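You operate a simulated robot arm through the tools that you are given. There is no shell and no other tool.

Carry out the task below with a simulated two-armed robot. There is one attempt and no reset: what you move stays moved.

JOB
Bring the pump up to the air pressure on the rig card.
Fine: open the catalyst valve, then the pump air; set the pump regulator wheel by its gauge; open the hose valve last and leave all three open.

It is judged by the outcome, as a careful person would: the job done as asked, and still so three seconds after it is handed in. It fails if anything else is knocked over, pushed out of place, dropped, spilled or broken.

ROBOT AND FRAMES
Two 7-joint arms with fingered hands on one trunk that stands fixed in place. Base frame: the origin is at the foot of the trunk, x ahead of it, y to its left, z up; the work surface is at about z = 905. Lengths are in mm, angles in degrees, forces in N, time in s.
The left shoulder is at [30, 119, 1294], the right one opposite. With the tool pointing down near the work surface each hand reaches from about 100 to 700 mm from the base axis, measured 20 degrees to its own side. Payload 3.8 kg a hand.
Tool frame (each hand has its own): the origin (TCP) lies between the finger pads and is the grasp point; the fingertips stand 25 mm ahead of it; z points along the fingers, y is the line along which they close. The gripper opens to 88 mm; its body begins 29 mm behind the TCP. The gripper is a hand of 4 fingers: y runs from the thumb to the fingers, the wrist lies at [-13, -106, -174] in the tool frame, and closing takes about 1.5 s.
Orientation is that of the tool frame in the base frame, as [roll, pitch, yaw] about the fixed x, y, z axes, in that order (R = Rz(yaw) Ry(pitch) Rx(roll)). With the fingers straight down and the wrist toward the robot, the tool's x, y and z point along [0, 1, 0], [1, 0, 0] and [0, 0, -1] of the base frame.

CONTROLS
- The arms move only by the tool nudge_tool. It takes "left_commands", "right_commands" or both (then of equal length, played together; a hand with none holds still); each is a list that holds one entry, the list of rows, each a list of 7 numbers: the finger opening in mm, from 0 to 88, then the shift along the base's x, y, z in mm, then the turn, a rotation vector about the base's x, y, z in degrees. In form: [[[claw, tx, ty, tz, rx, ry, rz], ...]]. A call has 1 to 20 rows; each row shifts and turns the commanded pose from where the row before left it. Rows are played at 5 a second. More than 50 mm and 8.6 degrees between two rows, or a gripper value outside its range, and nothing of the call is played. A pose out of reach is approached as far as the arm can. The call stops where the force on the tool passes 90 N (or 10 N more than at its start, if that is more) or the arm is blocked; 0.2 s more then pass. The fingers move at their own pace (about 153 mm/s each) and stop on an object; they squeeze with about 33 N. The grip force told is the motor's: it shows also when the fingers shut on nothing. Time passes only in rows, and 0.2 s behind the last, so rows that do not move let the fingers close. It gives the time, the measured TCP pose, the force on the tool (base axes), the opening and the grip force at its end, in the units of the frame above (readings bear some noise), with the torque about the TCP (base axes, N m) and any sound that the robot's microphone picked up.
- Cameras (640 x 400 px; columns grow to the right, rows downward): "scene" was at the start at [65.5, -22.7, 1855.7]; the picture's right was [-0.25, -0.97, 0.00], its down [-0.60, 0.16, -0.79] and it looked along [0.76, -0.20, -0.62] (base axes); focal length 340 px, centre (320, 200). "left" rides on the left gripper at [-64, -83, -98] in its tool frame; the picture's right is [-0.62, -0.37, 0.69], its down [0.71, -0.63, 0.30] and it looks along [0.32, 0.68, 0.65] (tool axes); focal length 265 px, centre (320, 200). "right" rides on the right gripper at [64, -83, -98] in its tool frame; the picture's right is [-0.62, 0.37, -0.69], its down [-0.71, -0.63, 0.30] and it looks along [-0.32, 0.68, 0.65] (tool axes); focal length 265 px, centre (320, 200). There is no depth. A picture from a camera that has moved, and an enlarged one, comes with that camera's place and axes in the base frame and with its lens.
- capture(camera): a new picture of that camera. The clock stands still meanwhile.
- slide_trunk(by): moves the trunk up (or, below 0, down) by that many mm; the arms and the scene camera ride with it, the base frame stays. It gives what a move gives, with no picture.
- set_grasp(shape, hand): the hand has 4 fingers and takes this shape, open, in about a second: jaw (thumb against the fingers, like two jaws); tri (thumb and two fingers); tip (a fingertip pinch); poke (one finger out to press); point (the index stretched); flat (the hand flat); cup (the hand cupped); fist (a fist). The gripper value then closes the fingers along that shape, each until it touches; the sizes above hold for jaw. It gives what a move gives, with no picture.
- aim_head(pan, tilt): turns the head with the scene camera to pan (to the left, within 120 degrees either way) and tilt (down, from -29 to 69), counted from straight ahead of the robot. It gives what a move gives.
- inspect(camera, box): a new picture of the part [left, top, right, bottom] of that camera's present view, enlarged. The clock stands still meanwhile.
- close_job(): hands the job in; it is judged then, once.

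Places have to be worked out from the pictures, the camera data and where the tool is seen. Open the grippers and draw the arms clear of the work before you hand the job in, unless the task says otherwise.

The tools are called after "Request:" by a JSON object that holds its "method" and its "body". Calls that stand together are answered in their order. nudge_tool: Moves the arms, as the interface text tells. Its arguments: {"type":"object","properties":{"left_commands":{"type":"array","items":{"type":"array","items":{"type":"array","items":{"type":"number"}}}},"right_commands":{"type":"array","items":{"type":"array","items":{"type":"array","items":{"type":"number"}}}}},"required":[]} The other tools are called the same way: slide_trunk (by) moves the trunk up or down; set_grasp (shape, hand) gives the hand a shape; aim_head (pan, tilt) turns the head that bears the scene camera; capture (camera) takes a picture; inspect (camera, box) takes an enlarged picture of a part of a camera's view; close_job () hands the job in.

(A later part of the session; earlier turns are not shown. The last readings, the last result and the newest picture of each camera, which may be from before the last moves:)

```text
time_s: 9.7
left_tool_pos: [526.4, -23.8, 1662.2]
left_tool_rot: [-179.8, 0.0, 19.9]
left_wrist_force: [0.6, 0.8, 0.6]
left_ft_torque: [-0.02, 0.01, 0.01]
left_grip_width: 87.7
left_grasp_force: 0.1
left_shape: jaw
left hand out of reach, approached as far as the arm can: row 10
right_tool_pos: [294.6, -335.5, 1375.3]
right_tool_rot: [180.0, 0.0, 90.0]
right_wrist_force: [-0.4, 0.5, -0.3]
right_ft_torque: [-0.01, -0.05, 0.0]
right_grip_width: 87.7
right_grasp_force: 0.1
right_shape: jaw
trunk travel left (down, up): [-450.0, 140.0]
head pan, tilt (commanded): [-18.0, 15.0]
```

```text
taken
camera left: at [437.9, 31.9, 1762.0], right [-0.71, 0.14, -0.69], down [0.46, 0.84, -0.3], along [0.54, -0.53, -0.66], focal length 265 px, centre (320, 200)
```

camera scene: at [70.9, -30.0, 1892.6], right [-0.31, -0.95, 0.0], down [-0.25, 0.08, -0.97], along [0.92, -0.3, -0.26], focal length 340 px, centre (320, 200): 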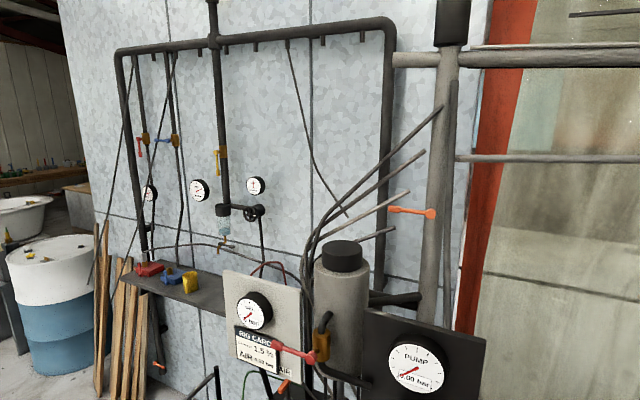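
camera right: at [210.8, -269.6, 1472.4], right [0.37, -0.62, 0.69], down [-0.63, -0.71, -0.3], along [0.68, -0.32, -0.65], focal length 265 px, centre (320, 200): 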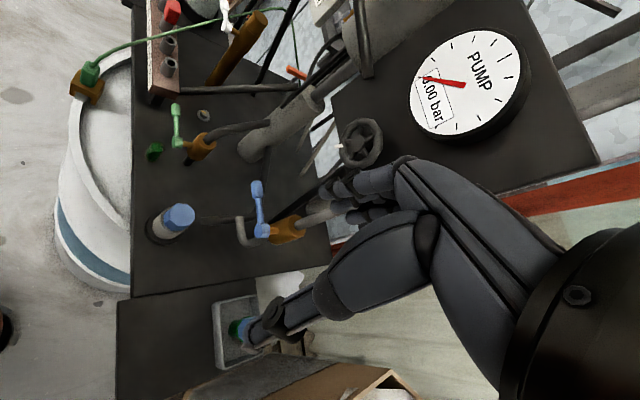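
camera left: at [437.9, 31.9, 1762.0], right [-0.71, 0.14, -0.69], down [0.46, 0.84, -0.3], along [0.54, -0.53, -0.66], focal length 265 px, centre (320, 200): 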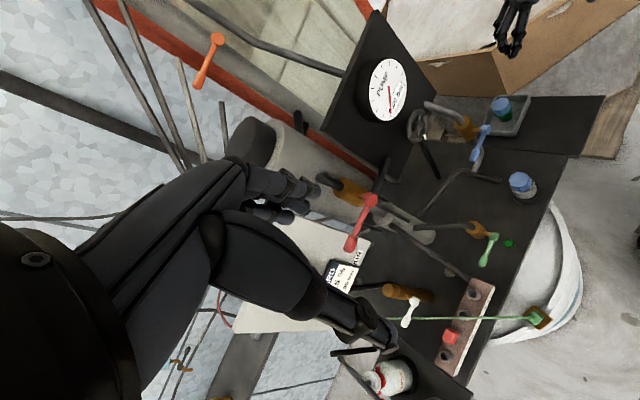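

Request:
{"method": "inspect", "body": {"camera": "left", "box": [380, 80, 540, 180]}}

Request:
{"method": "inspect", "body": {"camera": "left", "box": [340, 160, 540, 285]}}

Request:
{"method": "inspect", "body": {"camera": "left", "box": [320, 260, 520, 385]}}

Request:
{"method": "inspect", "body": {"camera": "left", "box": [130, 0, 370, 150]}}

```text
4.00 times, centred on (460, 130) of left
camera zoom: at [437.9, 31.9, 1762.0], right [-0.71, 0.14, -0.69], down [0.46, 0.84, -0.3], along [0.54, -0.53, -0.66], focal length 1062 px, centre (-240, 480)
```

zoom: 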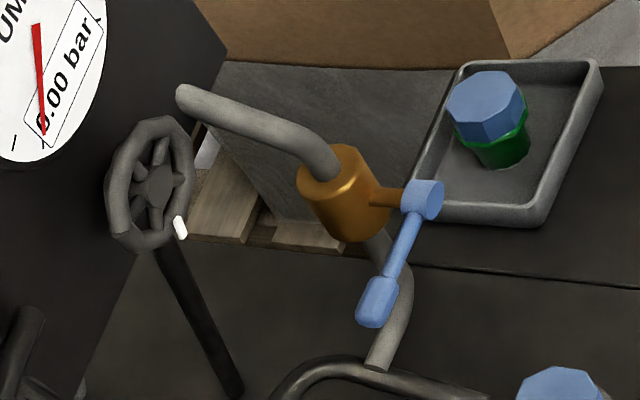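

```text
3.20 times, centred on (440, 222) of left
camera zoom: at [437.9, 31.9, 1762.0], right [-0.71, 0.14, -0.69], down [0.46, 0.84, -0.3], along [0.54, -0.53, -0.66], focal length 849 px, centre (-64, 128)
```

zoom: 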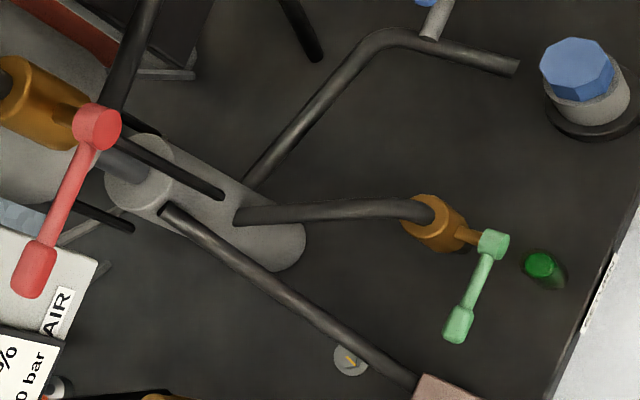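

```text
3.20 times, centred on (420, 322) of left
camera zoom: at [437.9, 31.9, 1762.0], right [-0.71, 0.14, -0.69], down [0.46, 0.84, -0.3], along [0.54, -0.53, -0.66], focal length 849 px, centre (0, -192)
```

zoom: 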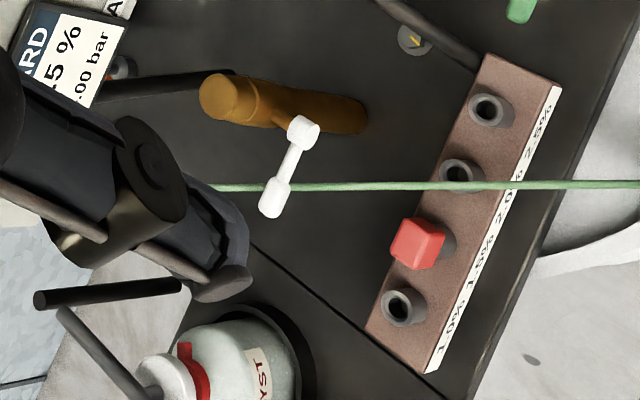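

```text
2.67 times, centred on (250, 75) of left
camera zoom: at [437.9, 31.9, 1762.0], right [-0.71, 0.14, -0.69], down [0.46, 0.84, -0.3], along [0.54, -0.53, -0.66], focal length 708 px, centre (507, 533)
```

zoom: 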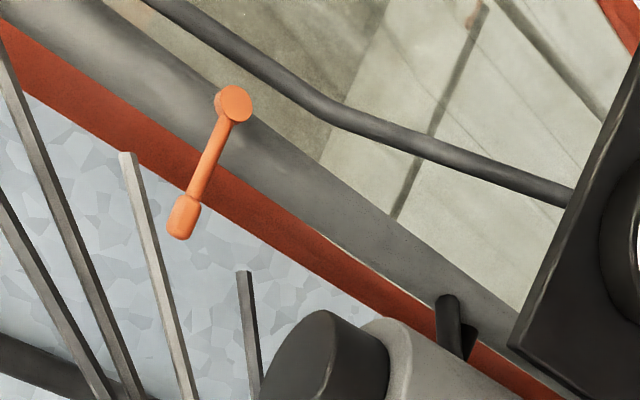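

From three views the blue valve's elbow joins the pump outlet pipe, so blue feeds the hose, green is RETURN, red (by the AIR label) is pump air and white is catalyst. Triangulation puts pivots at white ≈(731,-76,1103), red ≈(611,-188,1421), blue ≈(420,-381,1140). I check how the green wire runs relative to the white lever.

Request:
{"method": "inspect", "body": {"camera": "left", "box": [390, 280, 438, 310]}}

Request:
{"method": "inspect", "body": {"camera": "left", "box": [360, 270, 560, 395]}}

Request:
{"method": "aim_head", "body": {"pan": -10, "tilt": 45}}

Request:
{"method": "capture", "body": {"camera": "scene"}}

```text
13.33 times, centred on (414, 295) of left
camera zoom: at [437.9, 31.9, 1762.0], right [-0.71, 0.14, -0.69], down [0.46, 0.84, -0.3], along [0.54, -0.53, -0.66], focal length 3539 px, centre (-933, -1067)
```

zoom: 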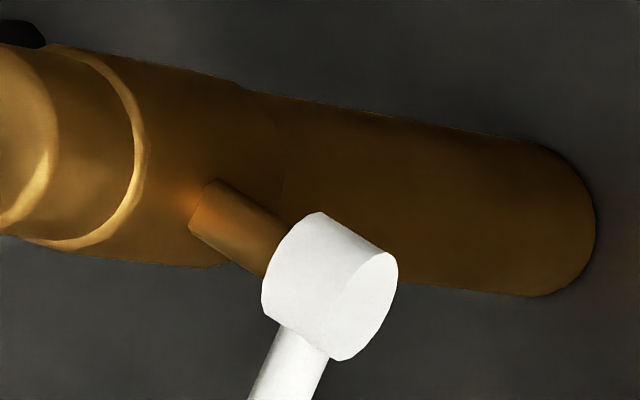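

```text
3.20 times, centred on (460, 332) of left
camera zoom: at [437.9, 31.9, 1762.0], right [-0.71, 0.14, -0.69], down [0.46, 0.84, -0.3], along [0.54, -0.53, -0.66], focal length 849 px, centre (-128, -224)
```

zoom: 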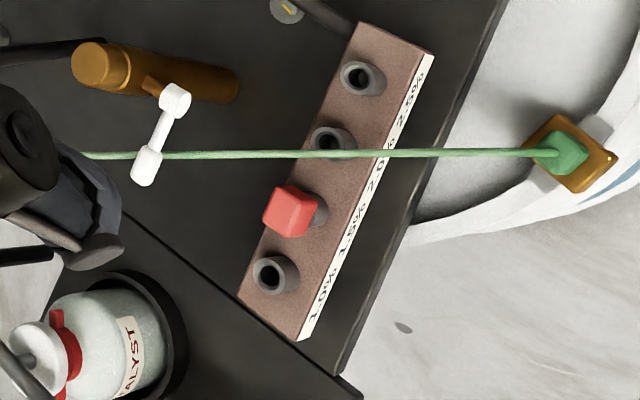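

```text
time_s: 10.6
left_tool_pos: [526.9, -22.6, 1663.2]
left_tool_rot: [-180.0, 0.0, 20.1]
left_wrist_force: [0.6, 0.2, 0.1]
left_ft_torque: [0.02, 0.01, 0.0]
left_grip_width: 87.5
left_grasp_force: 0.0
left_shape: jaw
right_tool_pos: [293.8, -333.7, 1375.5]
right_tool_rot: [180.0, 0.0, 90.0]
right_wrist_force: [-0.1, 1.0, 0.1]
right_ft_torque: [0.02, -0.01, -0.02]
right_grip_width: 87.7
right_grasp_force: 0.0
right_shape: jaw
trunk travel left (down, up): [-450.0, 140.0]
head pan, tilt (commanded): [-10.0, 45.0]
```

```text
taken
camera scene: at [62.4, -15.2, 1845.9], right [-0.17, -0.98, 0.0], down [-0.7, 0.12, -0.71], along [0.7, -0.12, -0.71], focal length 340 px, centre (320, 200)
```

scene: 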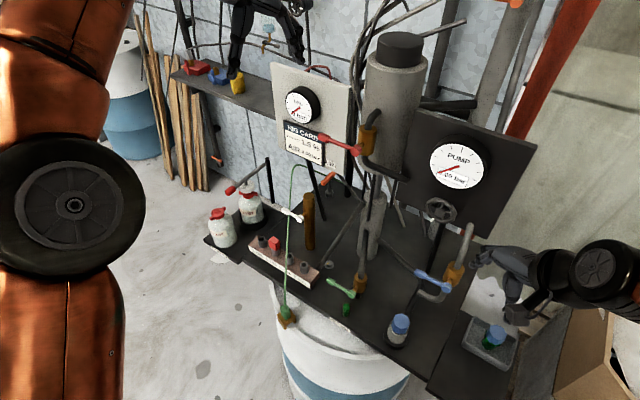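

Request:
{"method": "inspect", "body": {"camera": "scene", "box": [268, 195, 332, 235]}}

Request:
{"method": "inspect", "body": {"camera": "scene", "box": [200, 150, 360, 250]}}

Request:
{"method": "inspect", "body": {"camera": "left", "box": [384, 300, 432, 330]}}

```text
10.00 times, centred on (300, 215) of scene
camera zoom: at [62.4, -15.2, 1845.9], right [-0.17, -0.98, 0.0], down [-0.7, 0.12, -0.71], along [0.7, -0.12, -0.71], focal length 3404 px, centre (520, 50)
```

zoom: 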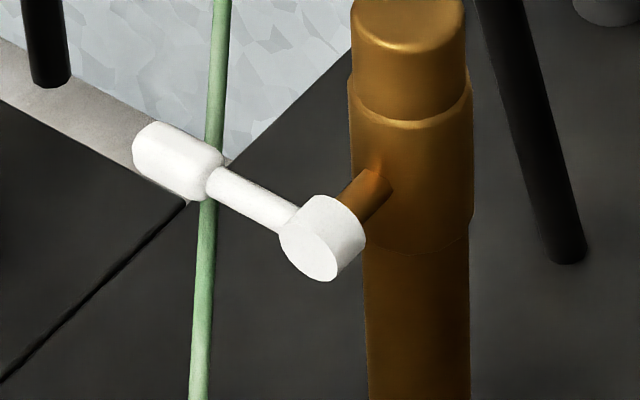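

```text
4.00 times, centred on (280, 200) of scene
camera zoom: at [62.4, -15.2, 1845.9], right [-0.17, -0.98, 0.0], down [-0.7, 0.12, -0.71], along [0.7, -0.12, -0.71], focal length 1362 px, centre (480, 200)
```

zoom: 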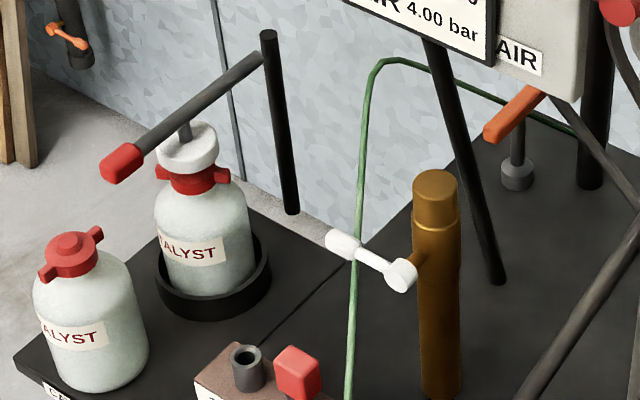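

```text
13.33 times, centred on (408, 315) of left
camera zoom: at [436.9, 33.5, 1762.8], right [-0.71, 0.13, -0.69], down [0.46, 0.84, -0.3], along [0.54, -0.53, -0.65], focal length 3539 px, centre (-853, -1333)
```

zoom: 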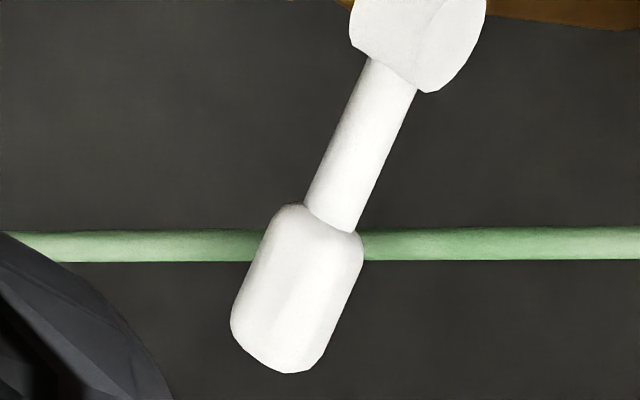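

The green wire runs just below/behind the white lever, so I'll keep my finger close to the pivot there. Now I test the hand shapes to see where a single finger sits, first 'poke' on the left hand.

Request:
{"method": "set_grasp", "body": {"hand": "left", "shape": "poke"}}

Request:
{"method": "capture", "body": {"camera": "left"}}

Request:
{"method": "set_grasp", "body": {"hand": "right", "shape": "point"}}

Request:
{"method": "capture", "body": {"camera": "right"}}

```text
time_s: 11.5
left_tool_pos: [525.4, -22.2, 1664.0]
left_tool_rot: [180.0, 0.0, 19.9]
left_wrist_force: [-0.2, -0.1, 0.4]
left_ft_torque: [0.0, 0.02, -0.03]
left_grip_width: 0.0
left_grasp_force: 0.1
left_shape: poke
right_tool_pos: [294.2, -333.5, 1375.8]
right_tool_rot: [-180.0, 0.0, 90.0]
right_wrist_force: [0.2, 0.7, 0.3]
right_ft_torque: [0.0, -0.02, 0.03]
right_grip_width: 87.7
right_grasp_force: 0.0
right_shape: jaw
trunk travel left (down, up): [-450.0, 140.0]
head pan, tilt (commanded): [-10.0, 45.0]
```

```text
taken
camera left: at [436.6, 33.6, 1762.8], right [-0.71, 0.13, -0.69], down [0.46, 0.84, -0.3], along [0.54, -0.53, -0.65], focal length 265 px, centre (320, 200)
```

left: 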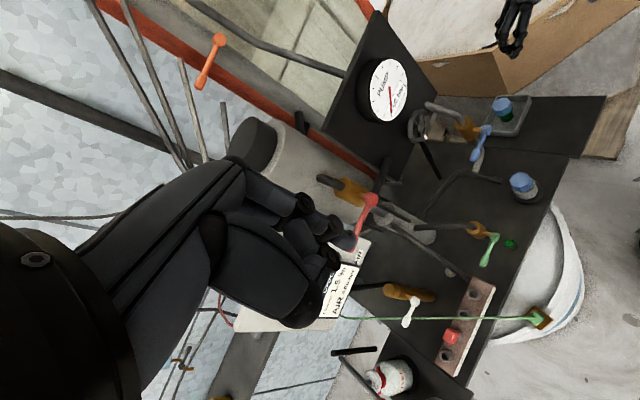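

```text
time_s: 12.4
left_tool_pos: [526.1, -21.6, 1663.6]
left_tool_rot: [179.9, 0.0, 20.1]
left_wrist_force: [-0.6, -0.1, 1.1]
left_ft_torque: [0.0, -0.06, 0.01]
left_grip_width: 0.2
left_grasp_force: 0.2
left_shape: poke
right_tool_pos: [292.7, -334.1, 1375.3]
right_tool_rot: [180.0, 0.0, 90.0]
right_wrist_force: [-0.5, 0.3, -0.6]
right_ft_torque: [0.04, 0.01, 0.01]
right_grip_width: 81.0
right_grasp_force: 0.0
right_shape: point
trunk travel left (down, up): [-450.0, 140.0]
head pan, tilt (commanded): [-10.0, 45.0]
```

```text
taken
camera right: at [209.6, -268.9, 1473.3], right [0.37, -0.62, 0.69], down [-0.63, -0.71, -0.3], along [0.68, -0.32, -0.65], focal length 265 px, centre (320, 200)
```

right: 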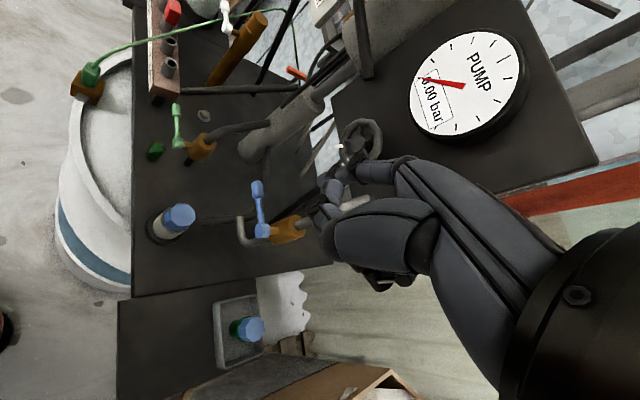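

In 'poke' the extended finger's tip appears near the TCP axis. I zoom in and look at the hand from the head camera to pin its tip.

Request:
{"method": "inspect", "body": {"camera": "left", "box": [200, 140, 400, 265]}}

Request:
{"method": "aim_head", "body": {"pan": 0, "tilt": 15}}

Request:
{"method": "capture", "body": {"camera": "scene"}}

```text
3.20 times, centred on (300, 202) of left
camera zoom: at [436.7, 33.5, 1762.8], right [-0.71, 0.13, -0.69], down [0.46, 0.84, -0.3], along [0.54, -0.53, -0.65], focal length 849 px, centre (384, 192)
```

zoom: 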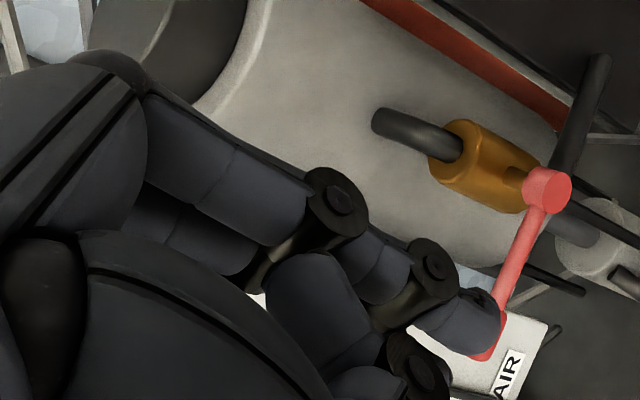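

```text
time_s: 13.3
left_tool_pos: [526.8, -23.1, 1663.8]
left_tool_rot: [-179.9, 0.0, 20.0]
left_wrist_force: [-0.1, 0.8, 0.3]
left_ft_torque: [-0.01, 0.03, -0.01]
left_grip_width: 0.0
left_grasp_force: 0.0
left_shape: poke
right_tool_pos: [293.0, -334.0, 1374.7]
right_tool_rot: [179.9, 0.0, 90.0]
right_wrist_force: [-0.8, 0.2, 0.6]
right_ft_torque: [-0.02, 0.02, -0.01]
right_grip_width: 80.6
right_grasp_force: 0.0
right_shape: point
trunk travel left (down, up): [-450.0, 140.0]
head pan, tilt (commanded): [0.0, 15.0]
```

```text
taken
camera scene: at [75.5, -1.1, 1892.6], right [0.0, -1.0, 0.0], down [-0.26, 0.0, -0.97], along [0.97, 0.0, -0.26], focal length 340 px, centre (320, 200)
```

scene: 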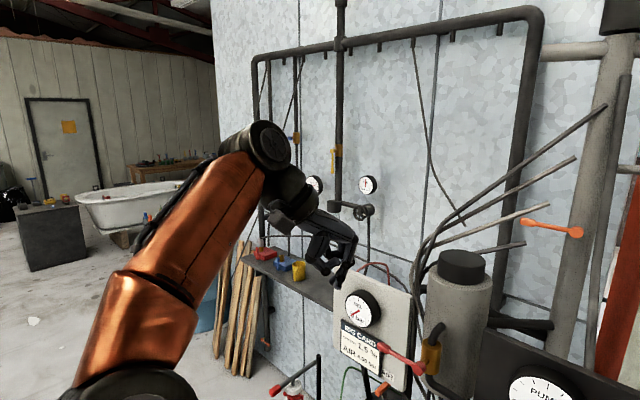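

Request:
{"method": "inspect", "body": {"camera": "scene", "box": [270, 210, 390, 285]}}

```text
5.33 times, centred on (330, 248) of scene
camera zoom: at [75.5, -1.1, 1892.6], right [0.0, -1.0, 0.0], down [-0.26, 0.0, -0.97], along [0.97, 0.0, -0.26], focal length 1816 px, centre (267, -53)
```

zoom: 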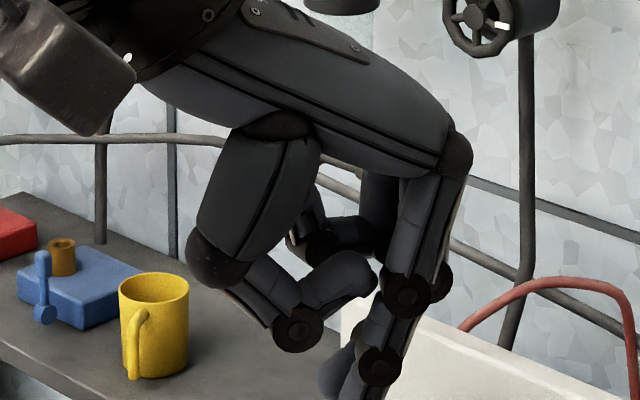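

Request:
{"method": "inspect", "body": {"camera": "scene", "box": [300, 240, 380, 290]}}

```text
8.00 times, centred on (340, 265) of scene
camera zoom: at [75.5, -1.1, 1892.6], right [0.0, -1.0, 0.0], down [-0.26, 0.0, -0.97], along [0.97, 0.0, -0.26], focal length 2723 px, centre (160, -320)
```

zoom: 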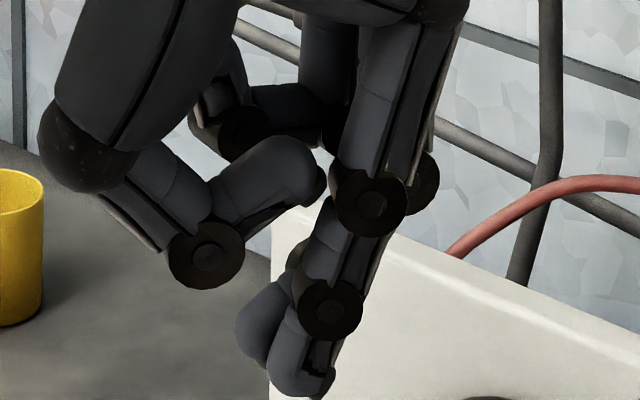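

The poke fingertip lies about 28 mm ahead of the TCP. I bring the left hand down in front of the rig, turning it to point forward-down (60° below horizontal) along the rig's depth direction, stopping short of the white lever.

Request:
{"method": "nudge_tool", "body": {"left_commands": [[[0, 0, 0, -45, 0, 0, 8], [0, 0, 0, -45, 0, 0, 8], [0, 0, 0, -45, 0, 0, 8], [0, 0, 0, -45, -5.4, -5.2, 0], [0, 0, 0, -45, -5.4, -5.2, 0], [0, 0, 0, -45, -5.4, -5.2, 0], [0, 0, 0, -45, -5.4, -5.2, 0], [0, 20, 2, -40, 0, 0, 0], [0, 30, 2, -35, 0, 0, 0], [0, 30, 2, -35, 0, 0, 0], [0, 40, 2, -25, 0, 0, 0]]]}}

Request:
{"method": "capture", "body": {"camera": "left"}}

Request:
{"method": "aim_head", "body": {"pan": -8, "tilt": 45}}

Request:
{"method": "capture", "body": {"camera": "scene"}}

```text
time_s: 15.8
left_tool_pos: [648.3, -17.3, 1211.9]
left_tool_rot: [150.0, 0.1, 44.1]
left_wrist_force: [0.9, -0.3, -1.1]
left_ft_torque: [0.0, 0.06, 0.03]
left_grip_width: 0.1
left_grasp_force: 0.0
left_shape: poke
right_tool_pos: [294.4, -333.5, 1374.8]
right_tool_rot: [-179.9, 0.0, 90.1]
right_wrist_force: [0.3, 0.2, 0.1]
right_ft_torque: [0.02, 0.02, 0.0]
right_grip_width: 80.5
right_grasp_force: 0.1
right_shape: point
trunk travel left (down, up): [-450.0, 140.0]
head pan, tilt (commanded): [0.0, 15.0]
```

```text
taken
camera left: at [517.2, 24.5, 1255.4], right [-0.43, -0.45, -0.78], down [0.24, 0.78, -0.58], along [0.87, -0.43, -0.23], focal length 265 px, centre (320, 200)
```

left: 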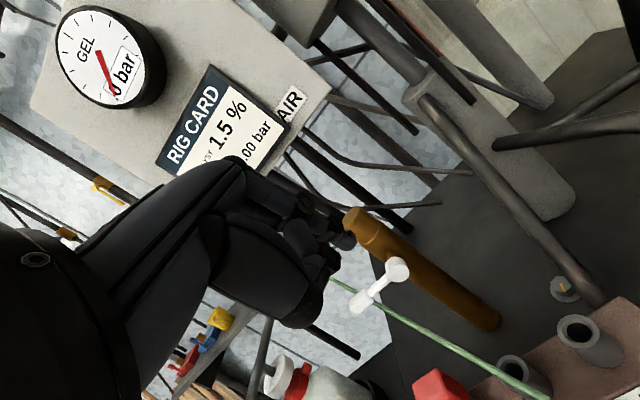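

```text
time_s: 16.7
left_tool_pos: [646.4, -16.4, 1212.5]
left_tool_rot: [149.9, 0.0, 44.0]
left_wrist_force: [0.1, -0.4, 0.5]
left_ft_torque: [0.01, 0.0, 0.03]
left_grip_width: 0.0
left_grasp_force: 0.1
left_shape: poke
right_tool_pos: [293.0, -334.5, 1375.2]
right_tool_rot: [-180.0, 0.0, 90.0]
right_wrist_force: [0.5, 0.2, 0.3]
right_ft_torque: [-0.04, 0.01, 0.0]
right_grip_width: 80.6
right_grasp_force: 0.0
right_shape: point
trunk travel left (down, up): [-450.0, 140.0]
head pan, tilt (commanded): [-8.0, 45.0]
```

```text
taken
camera scene: at [62.6, -12.2, 1846.0], right [-0.14, -0.99, 0.0], down [-0.7, 0.1, -0.71], along [0.7, -0.1, -0.71], focal length 340 px, centre (320, 200)
```

scene: 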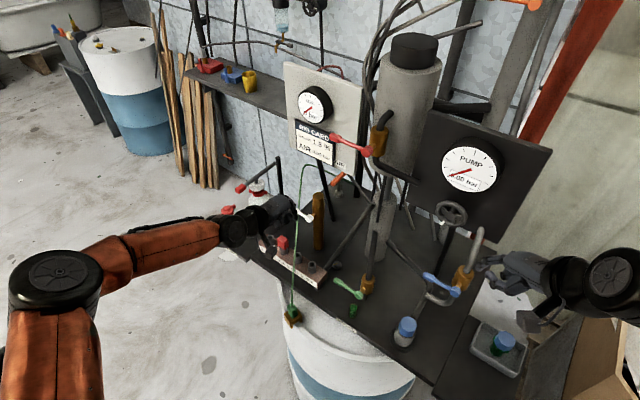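

The left hand is now in front of the white lever with a good view. I zoom both cameras to locate the fingertip and lever precisely.

Request:
{"method": "inspect", "body": {"camera": "left", "box": [260, 160, 460, 285]}}

Request:
{"method": "inspect", "body": {"camera": "left", "box": [320, 240, 440, 315]}}

Request:
{"method": "inspect", "body": {"camera": "scene", "box": [240, 170, 368, 250]}}

```text
3.20 times, centred on (360, 222) of left
camera zoom: at [515.3, 24.3, 1256.6], right [-0.43, -0.45, -0.78], down [0.24, 0.78, -0.58], along [0.87, -0.44, -0.23], focal length 849 px, centre (192, 128)
```

zoom: 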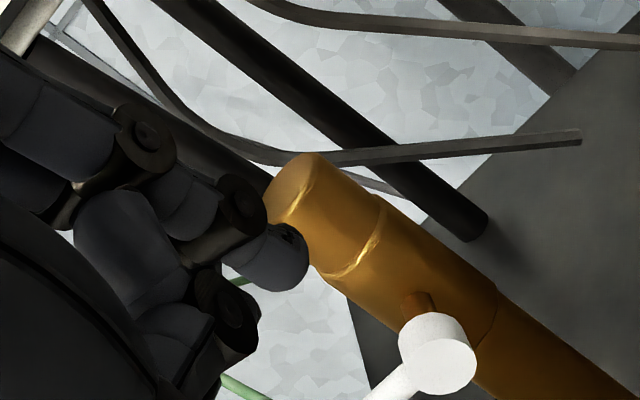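

```text
5.33 times, centred on (380, 278) of left
camera zoom: at [515.3, 24.3, 1256.6], right [-0.43, -0.45, -0.78], down [0.24, 0.78, -0.58], along [0.87, -0.44, -0.23], focal length 1416 px, centre (0, -213)
```

zoom: 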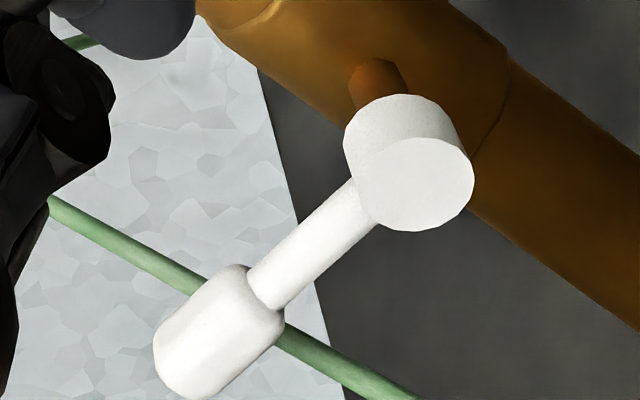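

```text
5.00 times, centred on (304, 210) of scene
camera zoom: at [62.6, -12.2, 1846.0], right [-0.14, -0.99, 0.0], down [-0.7, 0.1, -0.71], along [0.7, -0.1, -0.71], focal length 1702 px, centre (400, 150)
```

zoom: 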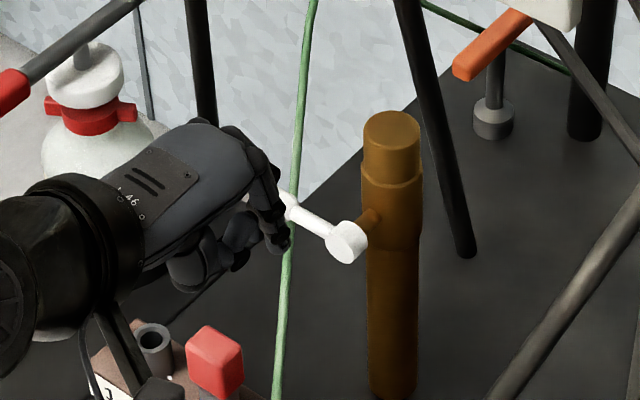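

Fingertip centre is at about tool (-8,0,20), the white pivot near (736,-75,1094), lever pointing along (+0.71,+0.70). I bring the fingertip above the lever arm, about 30 mm over it.

Request:
{"method": "nudge_tool", "body": {"left_commands": [[[0, 38, 6, -25, 0, 0, 0], [0, 38, 6, -25, 0, 0, 0], [0, 17.5, -12, -2.5, 0, 0, 0], [0, 17.5, -12, -2.5, 0, 0, 0], [0, 0, 0, 0, 0, 0, 0]]]}}

Request:
{"method": "capture", "body": {"camera": "left"}}

Request:
{"method": "inspect", "body": {"camera": "left", "box": [260, 160, 460, 285]}}

Request:
{"method": "inspect", "body": {"camera": "scene", "box": [256, 170, 352, 230]}}

```text
time_s: 17.9
left_tool_pos: [733.8, -19.2, 1156.0]
left_tool_rot: [150.1, 0.1, 44.0]
left_wrist_force: [-0.1, -0.1, 0.1]
left_ft_torque: [-0.01, 0.0, 0.04]
left_grip_width: 0.0
left_grasp_force: 0.0
left_shape: poke
left hand out of reach, approached as far as the arm can: row 3, 4
right_tool_pos: [293.9, -334.4, 1375.6]
right_tool_rot: [-179.9, 0.0, 90.0]
right_wrist_force: [0.1, 0.3, -0.1]
right_ft_torque: [0.04, -0.03, 0.01]
right_grip_width: 80.7
right_grasp_force: 0.1
right_shape: point
trunk travel left (down, up): [-450.0, 140.0]
head pan, tilt (commanded): [-8.0, 45.0]
```

```text
taken
camera left: at [603.3, 23.1, 1200.4], right [-0.43, -0.45, -0.78], down [0.24, 0.78, -0.58], along [0.87, -0.44, -0.23], focal length 265 px, centre (320, 200)
```

left: 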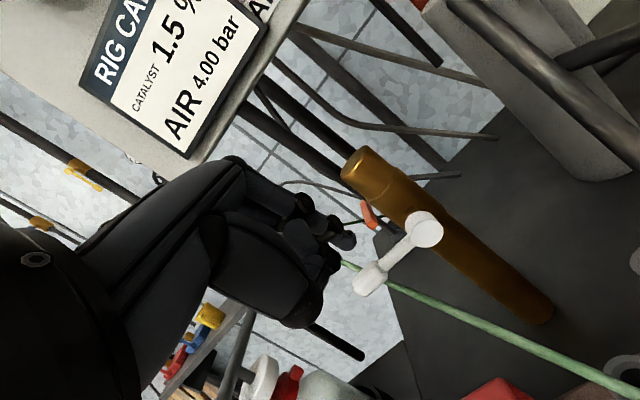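

```text
3.20 times, centred on (360, 222) of left
camera zoom: at [603.3, 23.1, 1200.4], right [-0.43, -0.45, -0.78], down [0.24, 0.78, -0.58], along [0.87, -0.44, -0.23], focal length 849 px, centre (192, 128)
```

zoom: 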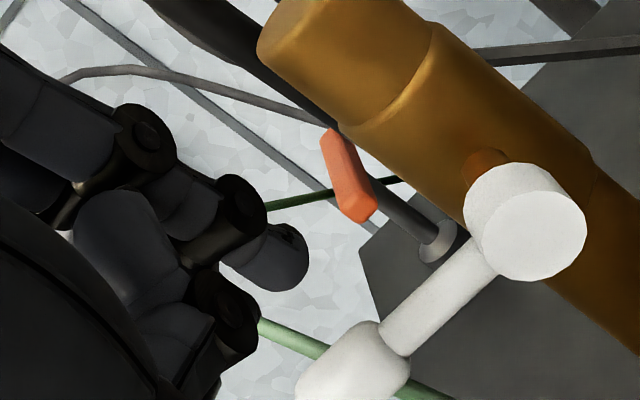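

```text
6.67 times, centred on (304, 200) of scene
camera zoom: at [63.0, -13.1, 1845.9], right [-0.14, -0.99, 0.0], down [-0.7, 0.1, -0.71], along [0.7, -0.1, -0.71], focal length 2270 px, centre (427, 200)
```

zoom: 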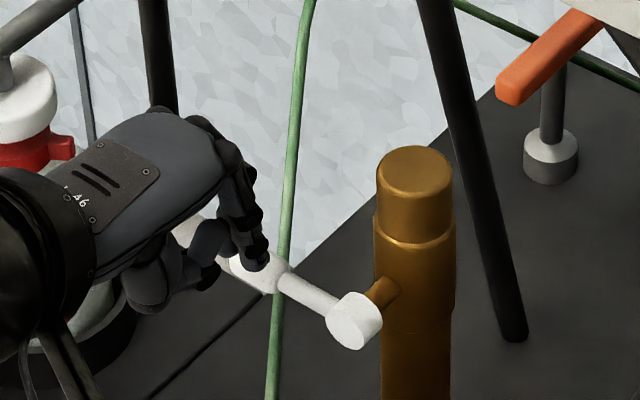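

The arm ran out of reach in this orientation (the hand stopped at x≈734, still above the lever, no contact). I back off a little and turn the hand to point more along the arm (yaw 70°, 50° down), which brings the wrist closer to the shoulder.

Request:
{"method": "nudge_tool", "body": {"left_commands": [[[0, -30, 10, 15, 0, 0, 0], [0, -20, 0, 0, 0, 0, 6.5], [0, 0, 0, 0, 0, 0, 6.5], [0, 0, 0, 0, 0, 0, 6.5], [0, 0, 0, 0, 0, 0, 6.5], [0, 0, 0, 0, -1.7, -4.7, 0], [0, 0, 0, 0, -1.7, -4.7, 0], [0, 0, 0, 0, 0, 0, 0]]]}}

Request:
{"method": "slide_trunk", "body": {"by": -60}}

```text
time_s: 19.7
left_tool_pos: [683.0, -9.0, 1171.9]
left_tool_rot: [140.0, 0.1, 69.9]
left_wrist_force: [-0.3, -0.8, 0.4]
left_ft_torque: [-0.02, 0.03, 0.01]
left_grip_width: 0.2
left_grasp_force: 0.0
left_shape: poke
right_tool_pos: [293.9, -335.1, 1374.2]
right_tool_rot: [180.0, 0.1, 90.0]
right_wrist_force: [-0.8, -0.2, 0.4]
right_ft_torque: [-0.01, 0.01, 0.01]
right_grip_width: 80.6
right_grasp_force: 0.0
right_shape: point
trunk travel left (down, up): [-450.0, 140.0]
head pan, tilt (commanded): [-8.0, 45.0]
```

```text
time_s: 20.7
left_tool_pos: [684.1, -9.2, 1112.3]
left_tool_rot: [140.0, 0.1, 69.9]
left_wrist_force: [-0.2, 0.1, -0.5]
left_ft_torque: [0.01, 0.03, 0.01]
left_grip_width: 0.0
left_grasp_force: 0.0
left_shape: poke
right_tool_pos: [293.3, -333.9, 1315.9]
right_tool_rot: [180.0, 0.0, 90.0]
right_wrist_force: [1.0, 0.0, -0.7]
right_ft_torque: [0.0, -0.01, -0.02]
right_grip_width: 80.6
right_grasp_force: 0.1
right_shape: point
trunk travel left (down, up): [-390.0, 200.0]
head pan, tilt (commanded): [-8.0, 45.0]
```

The commanded pose follows the reached one, good. Trunk is 60 mm lower now; I lift the hand and go over the lever arm again.

Request:
{"method": "nudge_tool", "body": {"left_commands": [[[0, 0, 0, 45, 0, 0, 0], [0, 33, -15, 0, 0, 0, 0], [0, 33, -15, 0, 0, 0, 0], [0, 0, 0, 0, 0, 0, 0]]]}}

Request:
{"method": "capture", "body": {"camera": "left"}}

Request:
{"method": "capture", "body": {"camera": "scene"}}

```text
time_s: 21.7
left_tool_pos: [751.3, -38.8, 1158.3]
left_tool_rot: [139.9, 0.1, 69.9]
left_wrist_force: [0.3, 1.3, -0.2]
left_ft_torque: [0.0, -0.03, -0.01]
left_grip_width: 0.4
left_grasp_force: 0.0
left_shape: poke
right_tool_pos: [291.8, -332.6, 1316.3]
right_tool_rot: [180.0, 0.0, 90.1]
right_wrist_force: [0.7, -1.0, 0.3]
right_ft_torque: [0.03, -0.02, -0.03]
right_grip_width: 80.5
right_grasp_force: 0.1
right_shape: point
trunk travel left (down, up): [-390.0, 200.0]
head pan, tilt (commanded): [-8.0, 45.0]
```

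```text
taken
camera left: at [609.1, -55.7, 1180.4], right [-0.06, -0.64, -0.77], down [-0.03, 0.77, -0.64], along [1.0, -0.02, -0.06], focal length 265 px, centre (320, 200)
```

left: 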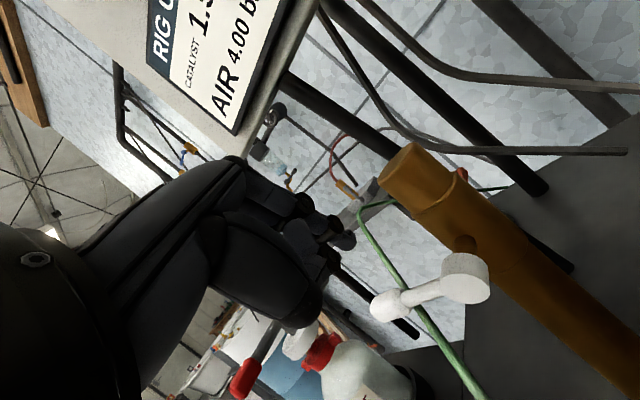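

```text
taken
camera scene: at [61.5, -11.6, 1785.9], right [-0.14, -0.99, 0.0], down [-0.7, 0.1, -0.71], along [0.7, -0.1, -0.71], focal length 340 px, centre (320, 200)
```

scene: 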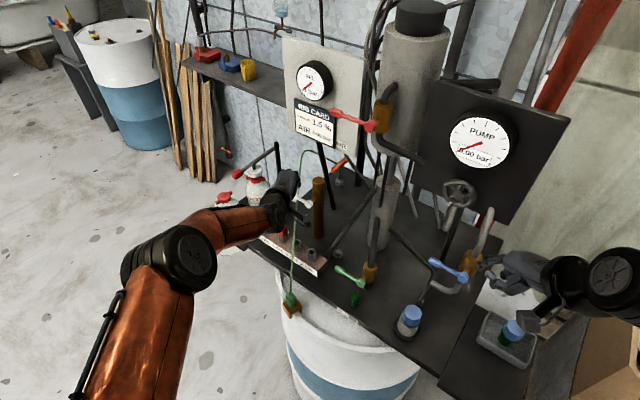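

The hand reached above the lever without a reach warning. I zoom in to check the tip against lever and wire.

Request:
{"method": "inspect", "body": {"camera": "left", "box": [300, 190, 500, 315]}}

Request:
{"method": "inspect", "body": {"camera": "scene", "box": [250, 160, 346, 220]}}

```text
3.20 times, centred on (400, 252) of left
camera zoom: at [609.1, -55.7, 1180.4], right [-0.06, -0.64, -0.77], down [-0.03, 0.77, -0.64], along [1.0, -0.02, -0.06], focal length 849 px, centre (64, 32)
```

zoom: 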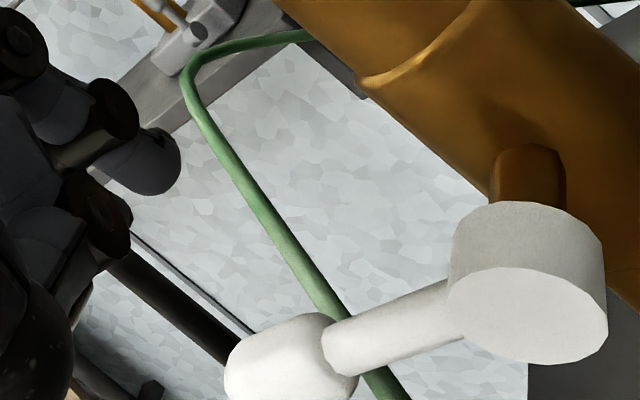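

```text
6.67 times, centred on (298, 190) of scene
camera zoom: at [61.5, -11.6, 1785.9], right [-0.14, -0.99, 0.0], down [-0.7, 0.1, -0.71], along [0.7, -0.1, -0.71], focal length 2270 px, centre (467, 267)
```

zoom: 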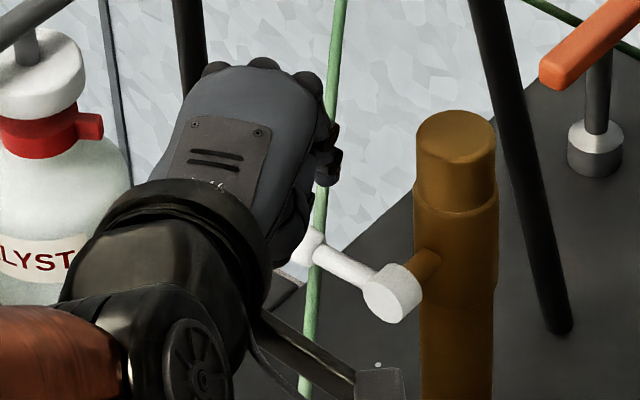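

Tip centre is at (761,-51,1143), about 50 mm straight above the lever arm; the wire passes behind it. I lower the finger onto the arm and start the swing, about 22° first, watching the force.

Request:
{"method": "nudge_tool", "body": {"left_commands": [[[0, 0.7, 0.7, -21, 0, 0, 0], [0, 1.5, 1.4, -14, 0, 0, 0], [0, 0, 0, -4, 0, 0, 0], [0, 0.9, 0.9, -4.8, 0, 0, 0], [0, 0.4, 0.4, -4.9, 0, 0, 0], [0, 0, 0, -5, 0, 0, 0]]]}}

Request:
{"method": "inspect", "body": {"camera": "left", "box": [300, 190, 500, 315]}}

Request:
{"method": "inspect", "body": {"camera": "scene", "box": [250, 160, 346, 220]}}

```text
time_s: 23.1
left_tool_pos: [753.0, -33.4, 1103.7]
left_tool_rot: [140.0, 0.1, 69.9]
left_wrist_force: [0.2, -0.3, 0.1]
left_ft_torque: [-0.03, -0.01, -0.04]
left_grip_width: 0.2
left_grasp_force: 0.0
left_shape: poke
right_tool_pos: [293.6, -333.1, 1314.7]
right_tool_rot: [180.0, -0.1, 90.0]
right_wrist_force: [-0.3, 0.3, 0.1]
right_ft_torque: [0.02, 0.02, 0.0]
right_grip_width: 80.5
right_grasp_force: 0.0
right_shape: point
trunk travel left (down, up): [-390.0, 200.0]
head pan, tilt (commanded): [-8.0, 45.0]
```

```text
3.20 times, centred on (400, 252) of left
camera zoom: at [611.7, -51.3, 1125.3], right [-0.06, -0.64, -0.77], down [-0.03, 0.77, -0.64], along [1.0, -0.02, -0.06], focal length 849 px, centre (64, 32)
```

zoom: 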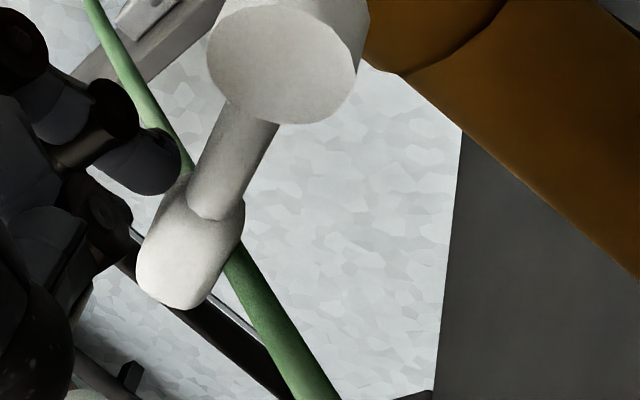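

```text
6.67 times, centred on (298, 190) of scene
camera zoom: at [62.5, -12.4, 1785.9], right [-0.14, -0.99, 0.0], down [-0.7, 0.1, -0.71], along [0.7, -0.1, -0.71], focal length 2270 px, centre (467, 267)
```

zoom: 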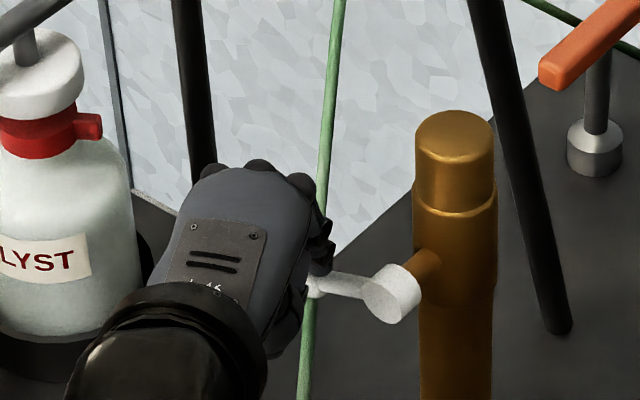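

The lever is turning down easily (about 24° now) with almost no force, and it swings in front of the wire. I continue along the arc to about 60°.

Request:
{"method": "nudge_tool", "body": {"left_commands": [[[0, -0.5, -0.5, -4.9, 0, 0, 0], [0, -0.9, -0.9, -4.8, 0, 0, 0], [0, -1.4, -1.3, -4.6, 0, 0, 0], [0, -1.9, -1.8, -4.3, 0, 0, 0], [0, -2.2, -2.05, -3.9, 0, 0, 0], [0, 0, 0, 0, 0, 0, 0]]]}}

Request:
{"method": "inspect", "body": {"camera": "left", "box": [280, 150, 480, 275]}}

Request:
{"method": "inspect", "body": {"camera": "scene", "box": [250, 160, 346, 220]}}

```text
time_s: 24.5
left_tool_pos: [745.5, -40.3, 1081.5]
left_tool_rot: [140.0, 0.1, 69.9]
left_wrist_force: [-0.2, 0.8, 1.2]
left_ft_torque: [0.0, -0.01, 0.02]
left_grip_width: 0.3
left_grasp_force: 0.1
left_shape: poke
right_tool_pos: [293.0, -333.5, 1314.9]
right_tool_rot: [-180.0, 0.1, 90.1]
right_wrist_force: [0.2, -0.2, 0.0]
right_ft_torque: [0.0, 0.02, -0.04]
right_grip_width: 80.9
right_grasp_force: 0.1
right_shape: point
trunk travel left (down, up): [-390.0, 200.0]
head pan, tilt (commanded): [-8.0, 45.0]
```

```text
3.20 times, centred on (380, 212) of left
camera zoom: at [604.7, -58.6, 1103.6], right [-0.06, -0.64, -0.77], down [-0.03, 0.77, -0.64], along [1.0, -0.02, -0.06], focal length 849 px, centre (128, 160)
```

zoom: 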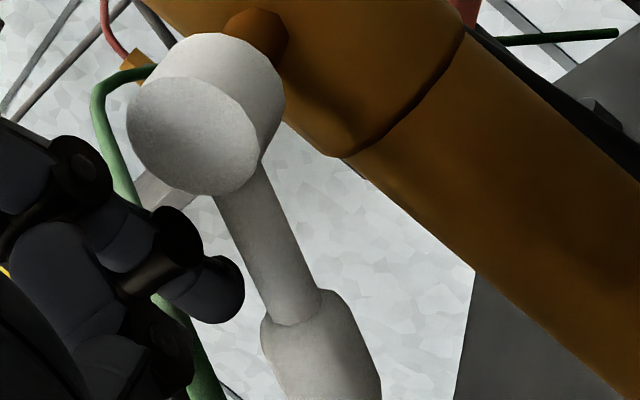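

```text
6.67 times, centred on (298, 190) of scene
camera zoom: at [62.6, -12.1, 1785.9], right [-0.14, -0.99, 0.0], down [-0.7, 0.1, -0.71], along [0.7, -0.1, -0.71], focal length 2270 px, centre (467, 267)
```

zoom: 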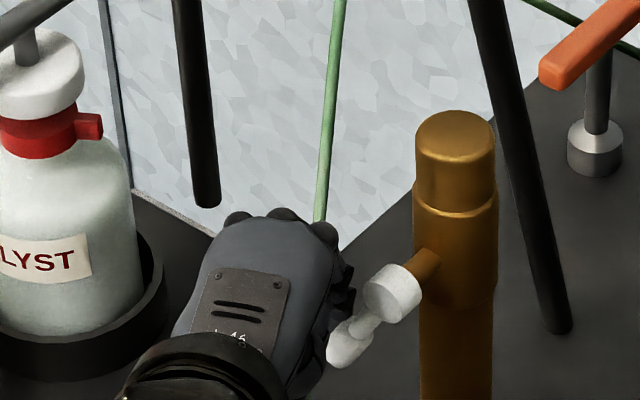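

Now about 60°, force still tiny. I continue the arc to roughly 90°.

Request:
{"method": "nudge_tool", "body": {"left_commands": [[[0, -2.6, -2.4, -3.5, 0, 0, 0], [0, -2.9, -2.7, -3.0, 0, 0, 0], [0, -3.1, -2.9, -2.4, 0, 0, 0], [0, -3.3, -3.1, -1.9, 0, 0, 0], [0, 0, 0, 0, 0, 0, 0]]]}}

Request:
{"method": "inspect", "body": {"camera": "left", "box": [280, 150, 480, 275]}}

Request:
{"method": "inspect", "body": {"camera": "scene", "box": [250, 160, 346, 220]}}

```text
time_s: 25.7
left_tool_pos: [735.0, -50.4, 1070.1]
left_tool_rot: [139.9, 0.1, 70.2]
left_wrist_force: [1.7, 7.2, 0.3]
left_ft_torque: [-0.03, 0.0, 0.09]
left_grip_width: 0.1
left_grasp_force: 0.0
left_shape: poke
right_tool_pos: [293.8, -333.8, 1315.4]
right_tool_rot: [-180.0, -0.1, 90.1]
right_wrist_force: [-1.1, 0.1, 0.5]
right_ft_torque: [0.02, -0.01, 0.03]
right_grip_width: 80.6
right_grasp_force: 0.0
right_shape: point
trunk travel left (down, up): [-390.0, 200.0]
head pan, tilt (commanded): [-8.0, 45.0]
```

```text
3.20 times, centred on (380, 212) of left
camera zoom: at [593.2, -68.0, 1092.4], right [-0.06, -0.64, -0.77], down [-0.03, 0.77, -0.64], along [1.0, -0.02, -0.06], focal length 849 px, centre (128, 160)
```

zoom: 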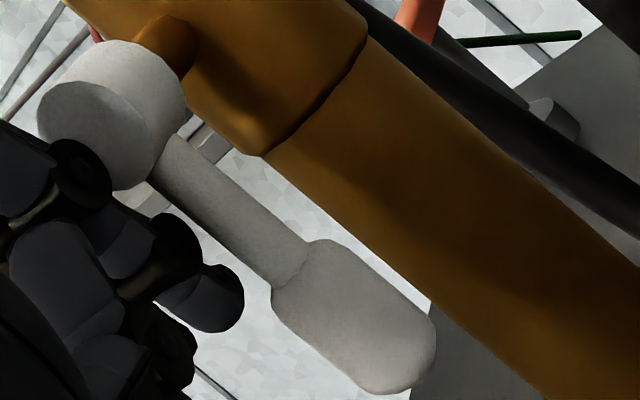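

```text
6.67 times, centred on (298, 190) of scene
camera zoom: at [63.0, -11.1, 1785.9], right [-0.14, -0.99, 0.0], down [-0.7, 0.1, -0.71], along [0.7, -0.1, -0.71], focal length 2270 px, centre (467, 267)
```

zoom: 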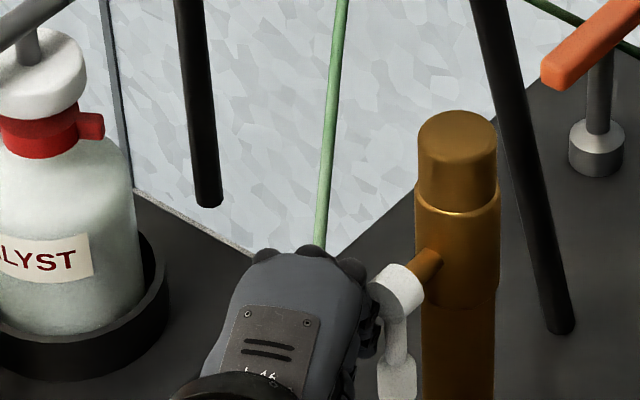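

The lever is nearly vertical (~88°) and the finger now feels 7 N. I press a little further to confirm it's at its stop.

Request:
{"method": "nudge_tool", "body": {"left_commands": [[[0, -1.5, -2, 0, 0, 0, 0], [0, -1.5, -2, 0, 0, 0, 0], [0, 0, 0, 0, 0, 0, 0]]]}}

Request:
{"method": "inspect", "body": {"camera": "scene", "box": [280, 180, 344, 220]}}

Request:
{"method": "inspect", "body": {"camera": "right", "box": [180, 0, 300, 75]}}

```text
time_s: 26.5
left_tool_pos: [733.2, -52.2, 1070.7]
left_tool_rot: [139.8, 0.1, 70.1]
left_wrist_force: [9.0, 18.0, 0.7]
left_ft_torque: [0.13, -0.09, 0.27]
left_grip_width: 0.1
left_grasp_force: 0.0
left_shape: poke
right_tool_pos: [294.8, -330.1, 1316.4]
right_tool_rot: [-179.9, 0.1, 90.1]
right_wrist_force: [0.4, -0.9, -0.1]
right_ft_torque: [-0.02, -0.01, 0.04]
right_grip_width: 80.6
right_grasp_force: 0.1
right_shape: point
trunk travel left (down, up): [-390.0, 200.0]
head pan, tilt (commanded): [-8.0, 45.0]
```

```text
10.00 times, centred on (312, 200) of scene
camera zoom: at [64.8, -8.4, 1785.8], right [-0.14, -0.99, 0.0], down [-0.7, 0.1, -0.71], along [0.7, -0.1, -0.71], focal length 3404 px, centre (400, 200)
```

zoom: 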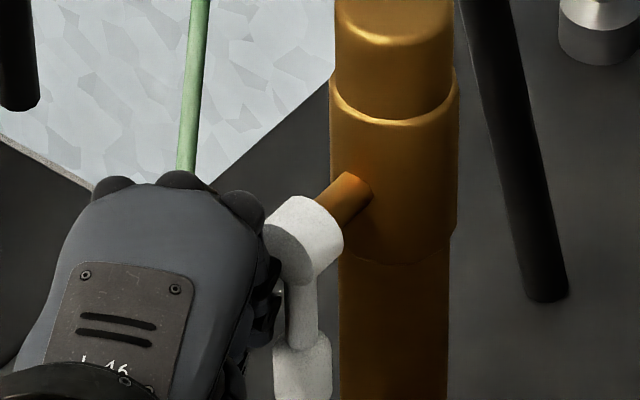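

```text
5.33 times, centred on (240, 38) of right
camera zoom: at [211.0, -266.1, 1413.6], right [0.37, -0.62, 0.69], down [-0.63, -0.72, -0.3], along [0.68, -0.33, -0.65], focal length 1416 px, centre (747, 1067)
```

zoom: 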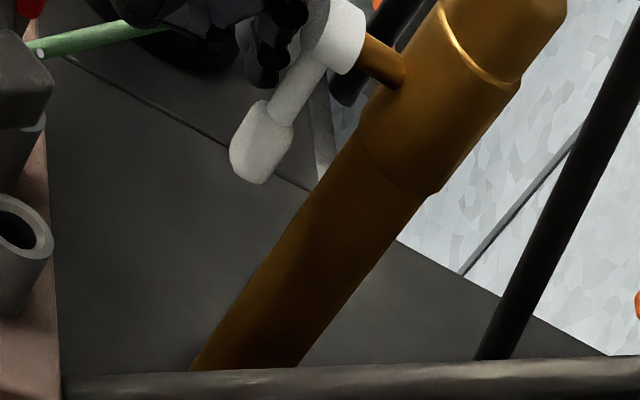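

The lever points exactly at the vertical vanishing point, so the catalyst valve is fully open. I withdraw the finger: a little left, then up and back.

Request:
{"method": "nudge_tool", "body": {"left_commands": [[[0, 4, 5, 0, 0, 0, 0], [0, 5, 5, 3, 0, 0, 0], [0, 3, 3, 12, 0, 0, 0], [0, 2, 2, 20, 0, 0, 0], [0, 0, 0, 35, 0, 0, 0], [0, -15, 10, 35, 0, 0, 0], [0, -40, 15, 20, 0, 0, 0], [0, -45, 10, 10, 0, 0, 0]]]}}

Request:
{"method": "capture", "body": {"camera": "left"}}

Request:
{"method": "capture", "body": {"camera": "scene"}}

```text
time_s: 28.3
left_tool_pos: [642.6, -5.9, 1206.6]
left_tool_rot: [140.0, 0.0, 70.0]
left_wrist_force: [0.0, -0.7, -0.7]
left_ft_torque: [0.01, 0.0, 0.01]
left_grip_width: 0.0
left_grasp_force: 0.1
left_shape: poke
right_tool_pos: [292.5, -334.3, 1315.6]
right_tool_rot: [-180.0, 0.0, 90.0]
right_wrist_force: [0.5, -0.7, -0.5]
right_ft_torque: [0.01, 0.02, 0.0]
right_grip_width: 80.5
right_grasp_force: 0.0
right_shape: point
trunk travel left (down, up): [-390.0, 200.0]
head pan, tilt (commanded): [-8.0, 45.0]
```

```text
taken
camera left: at [501.6, -23.3, 1228.8], right [-0.06, -0.64, -0.77], down [-0.02, 0.77, -0.64], along [1.0, -0.02, -0.06], focal length 265 px, centre (320, 200)
```

left: 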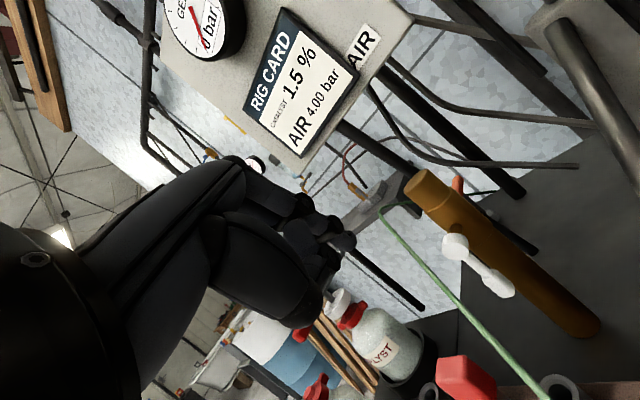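

```text
taken
camera scene: at [61.3, -12.2, 1785.9], right [-0.14, -0.99, 0.0], down [-0.7, 0.1, -0.71], along [0.7, -0.1, -0.71], focal length 340 px, centre (320, 200)
```

scene: 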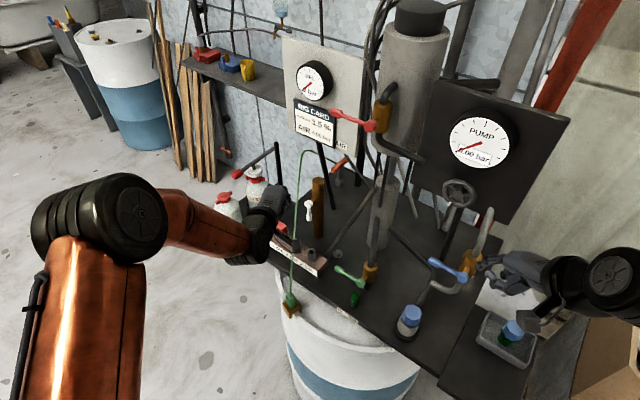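

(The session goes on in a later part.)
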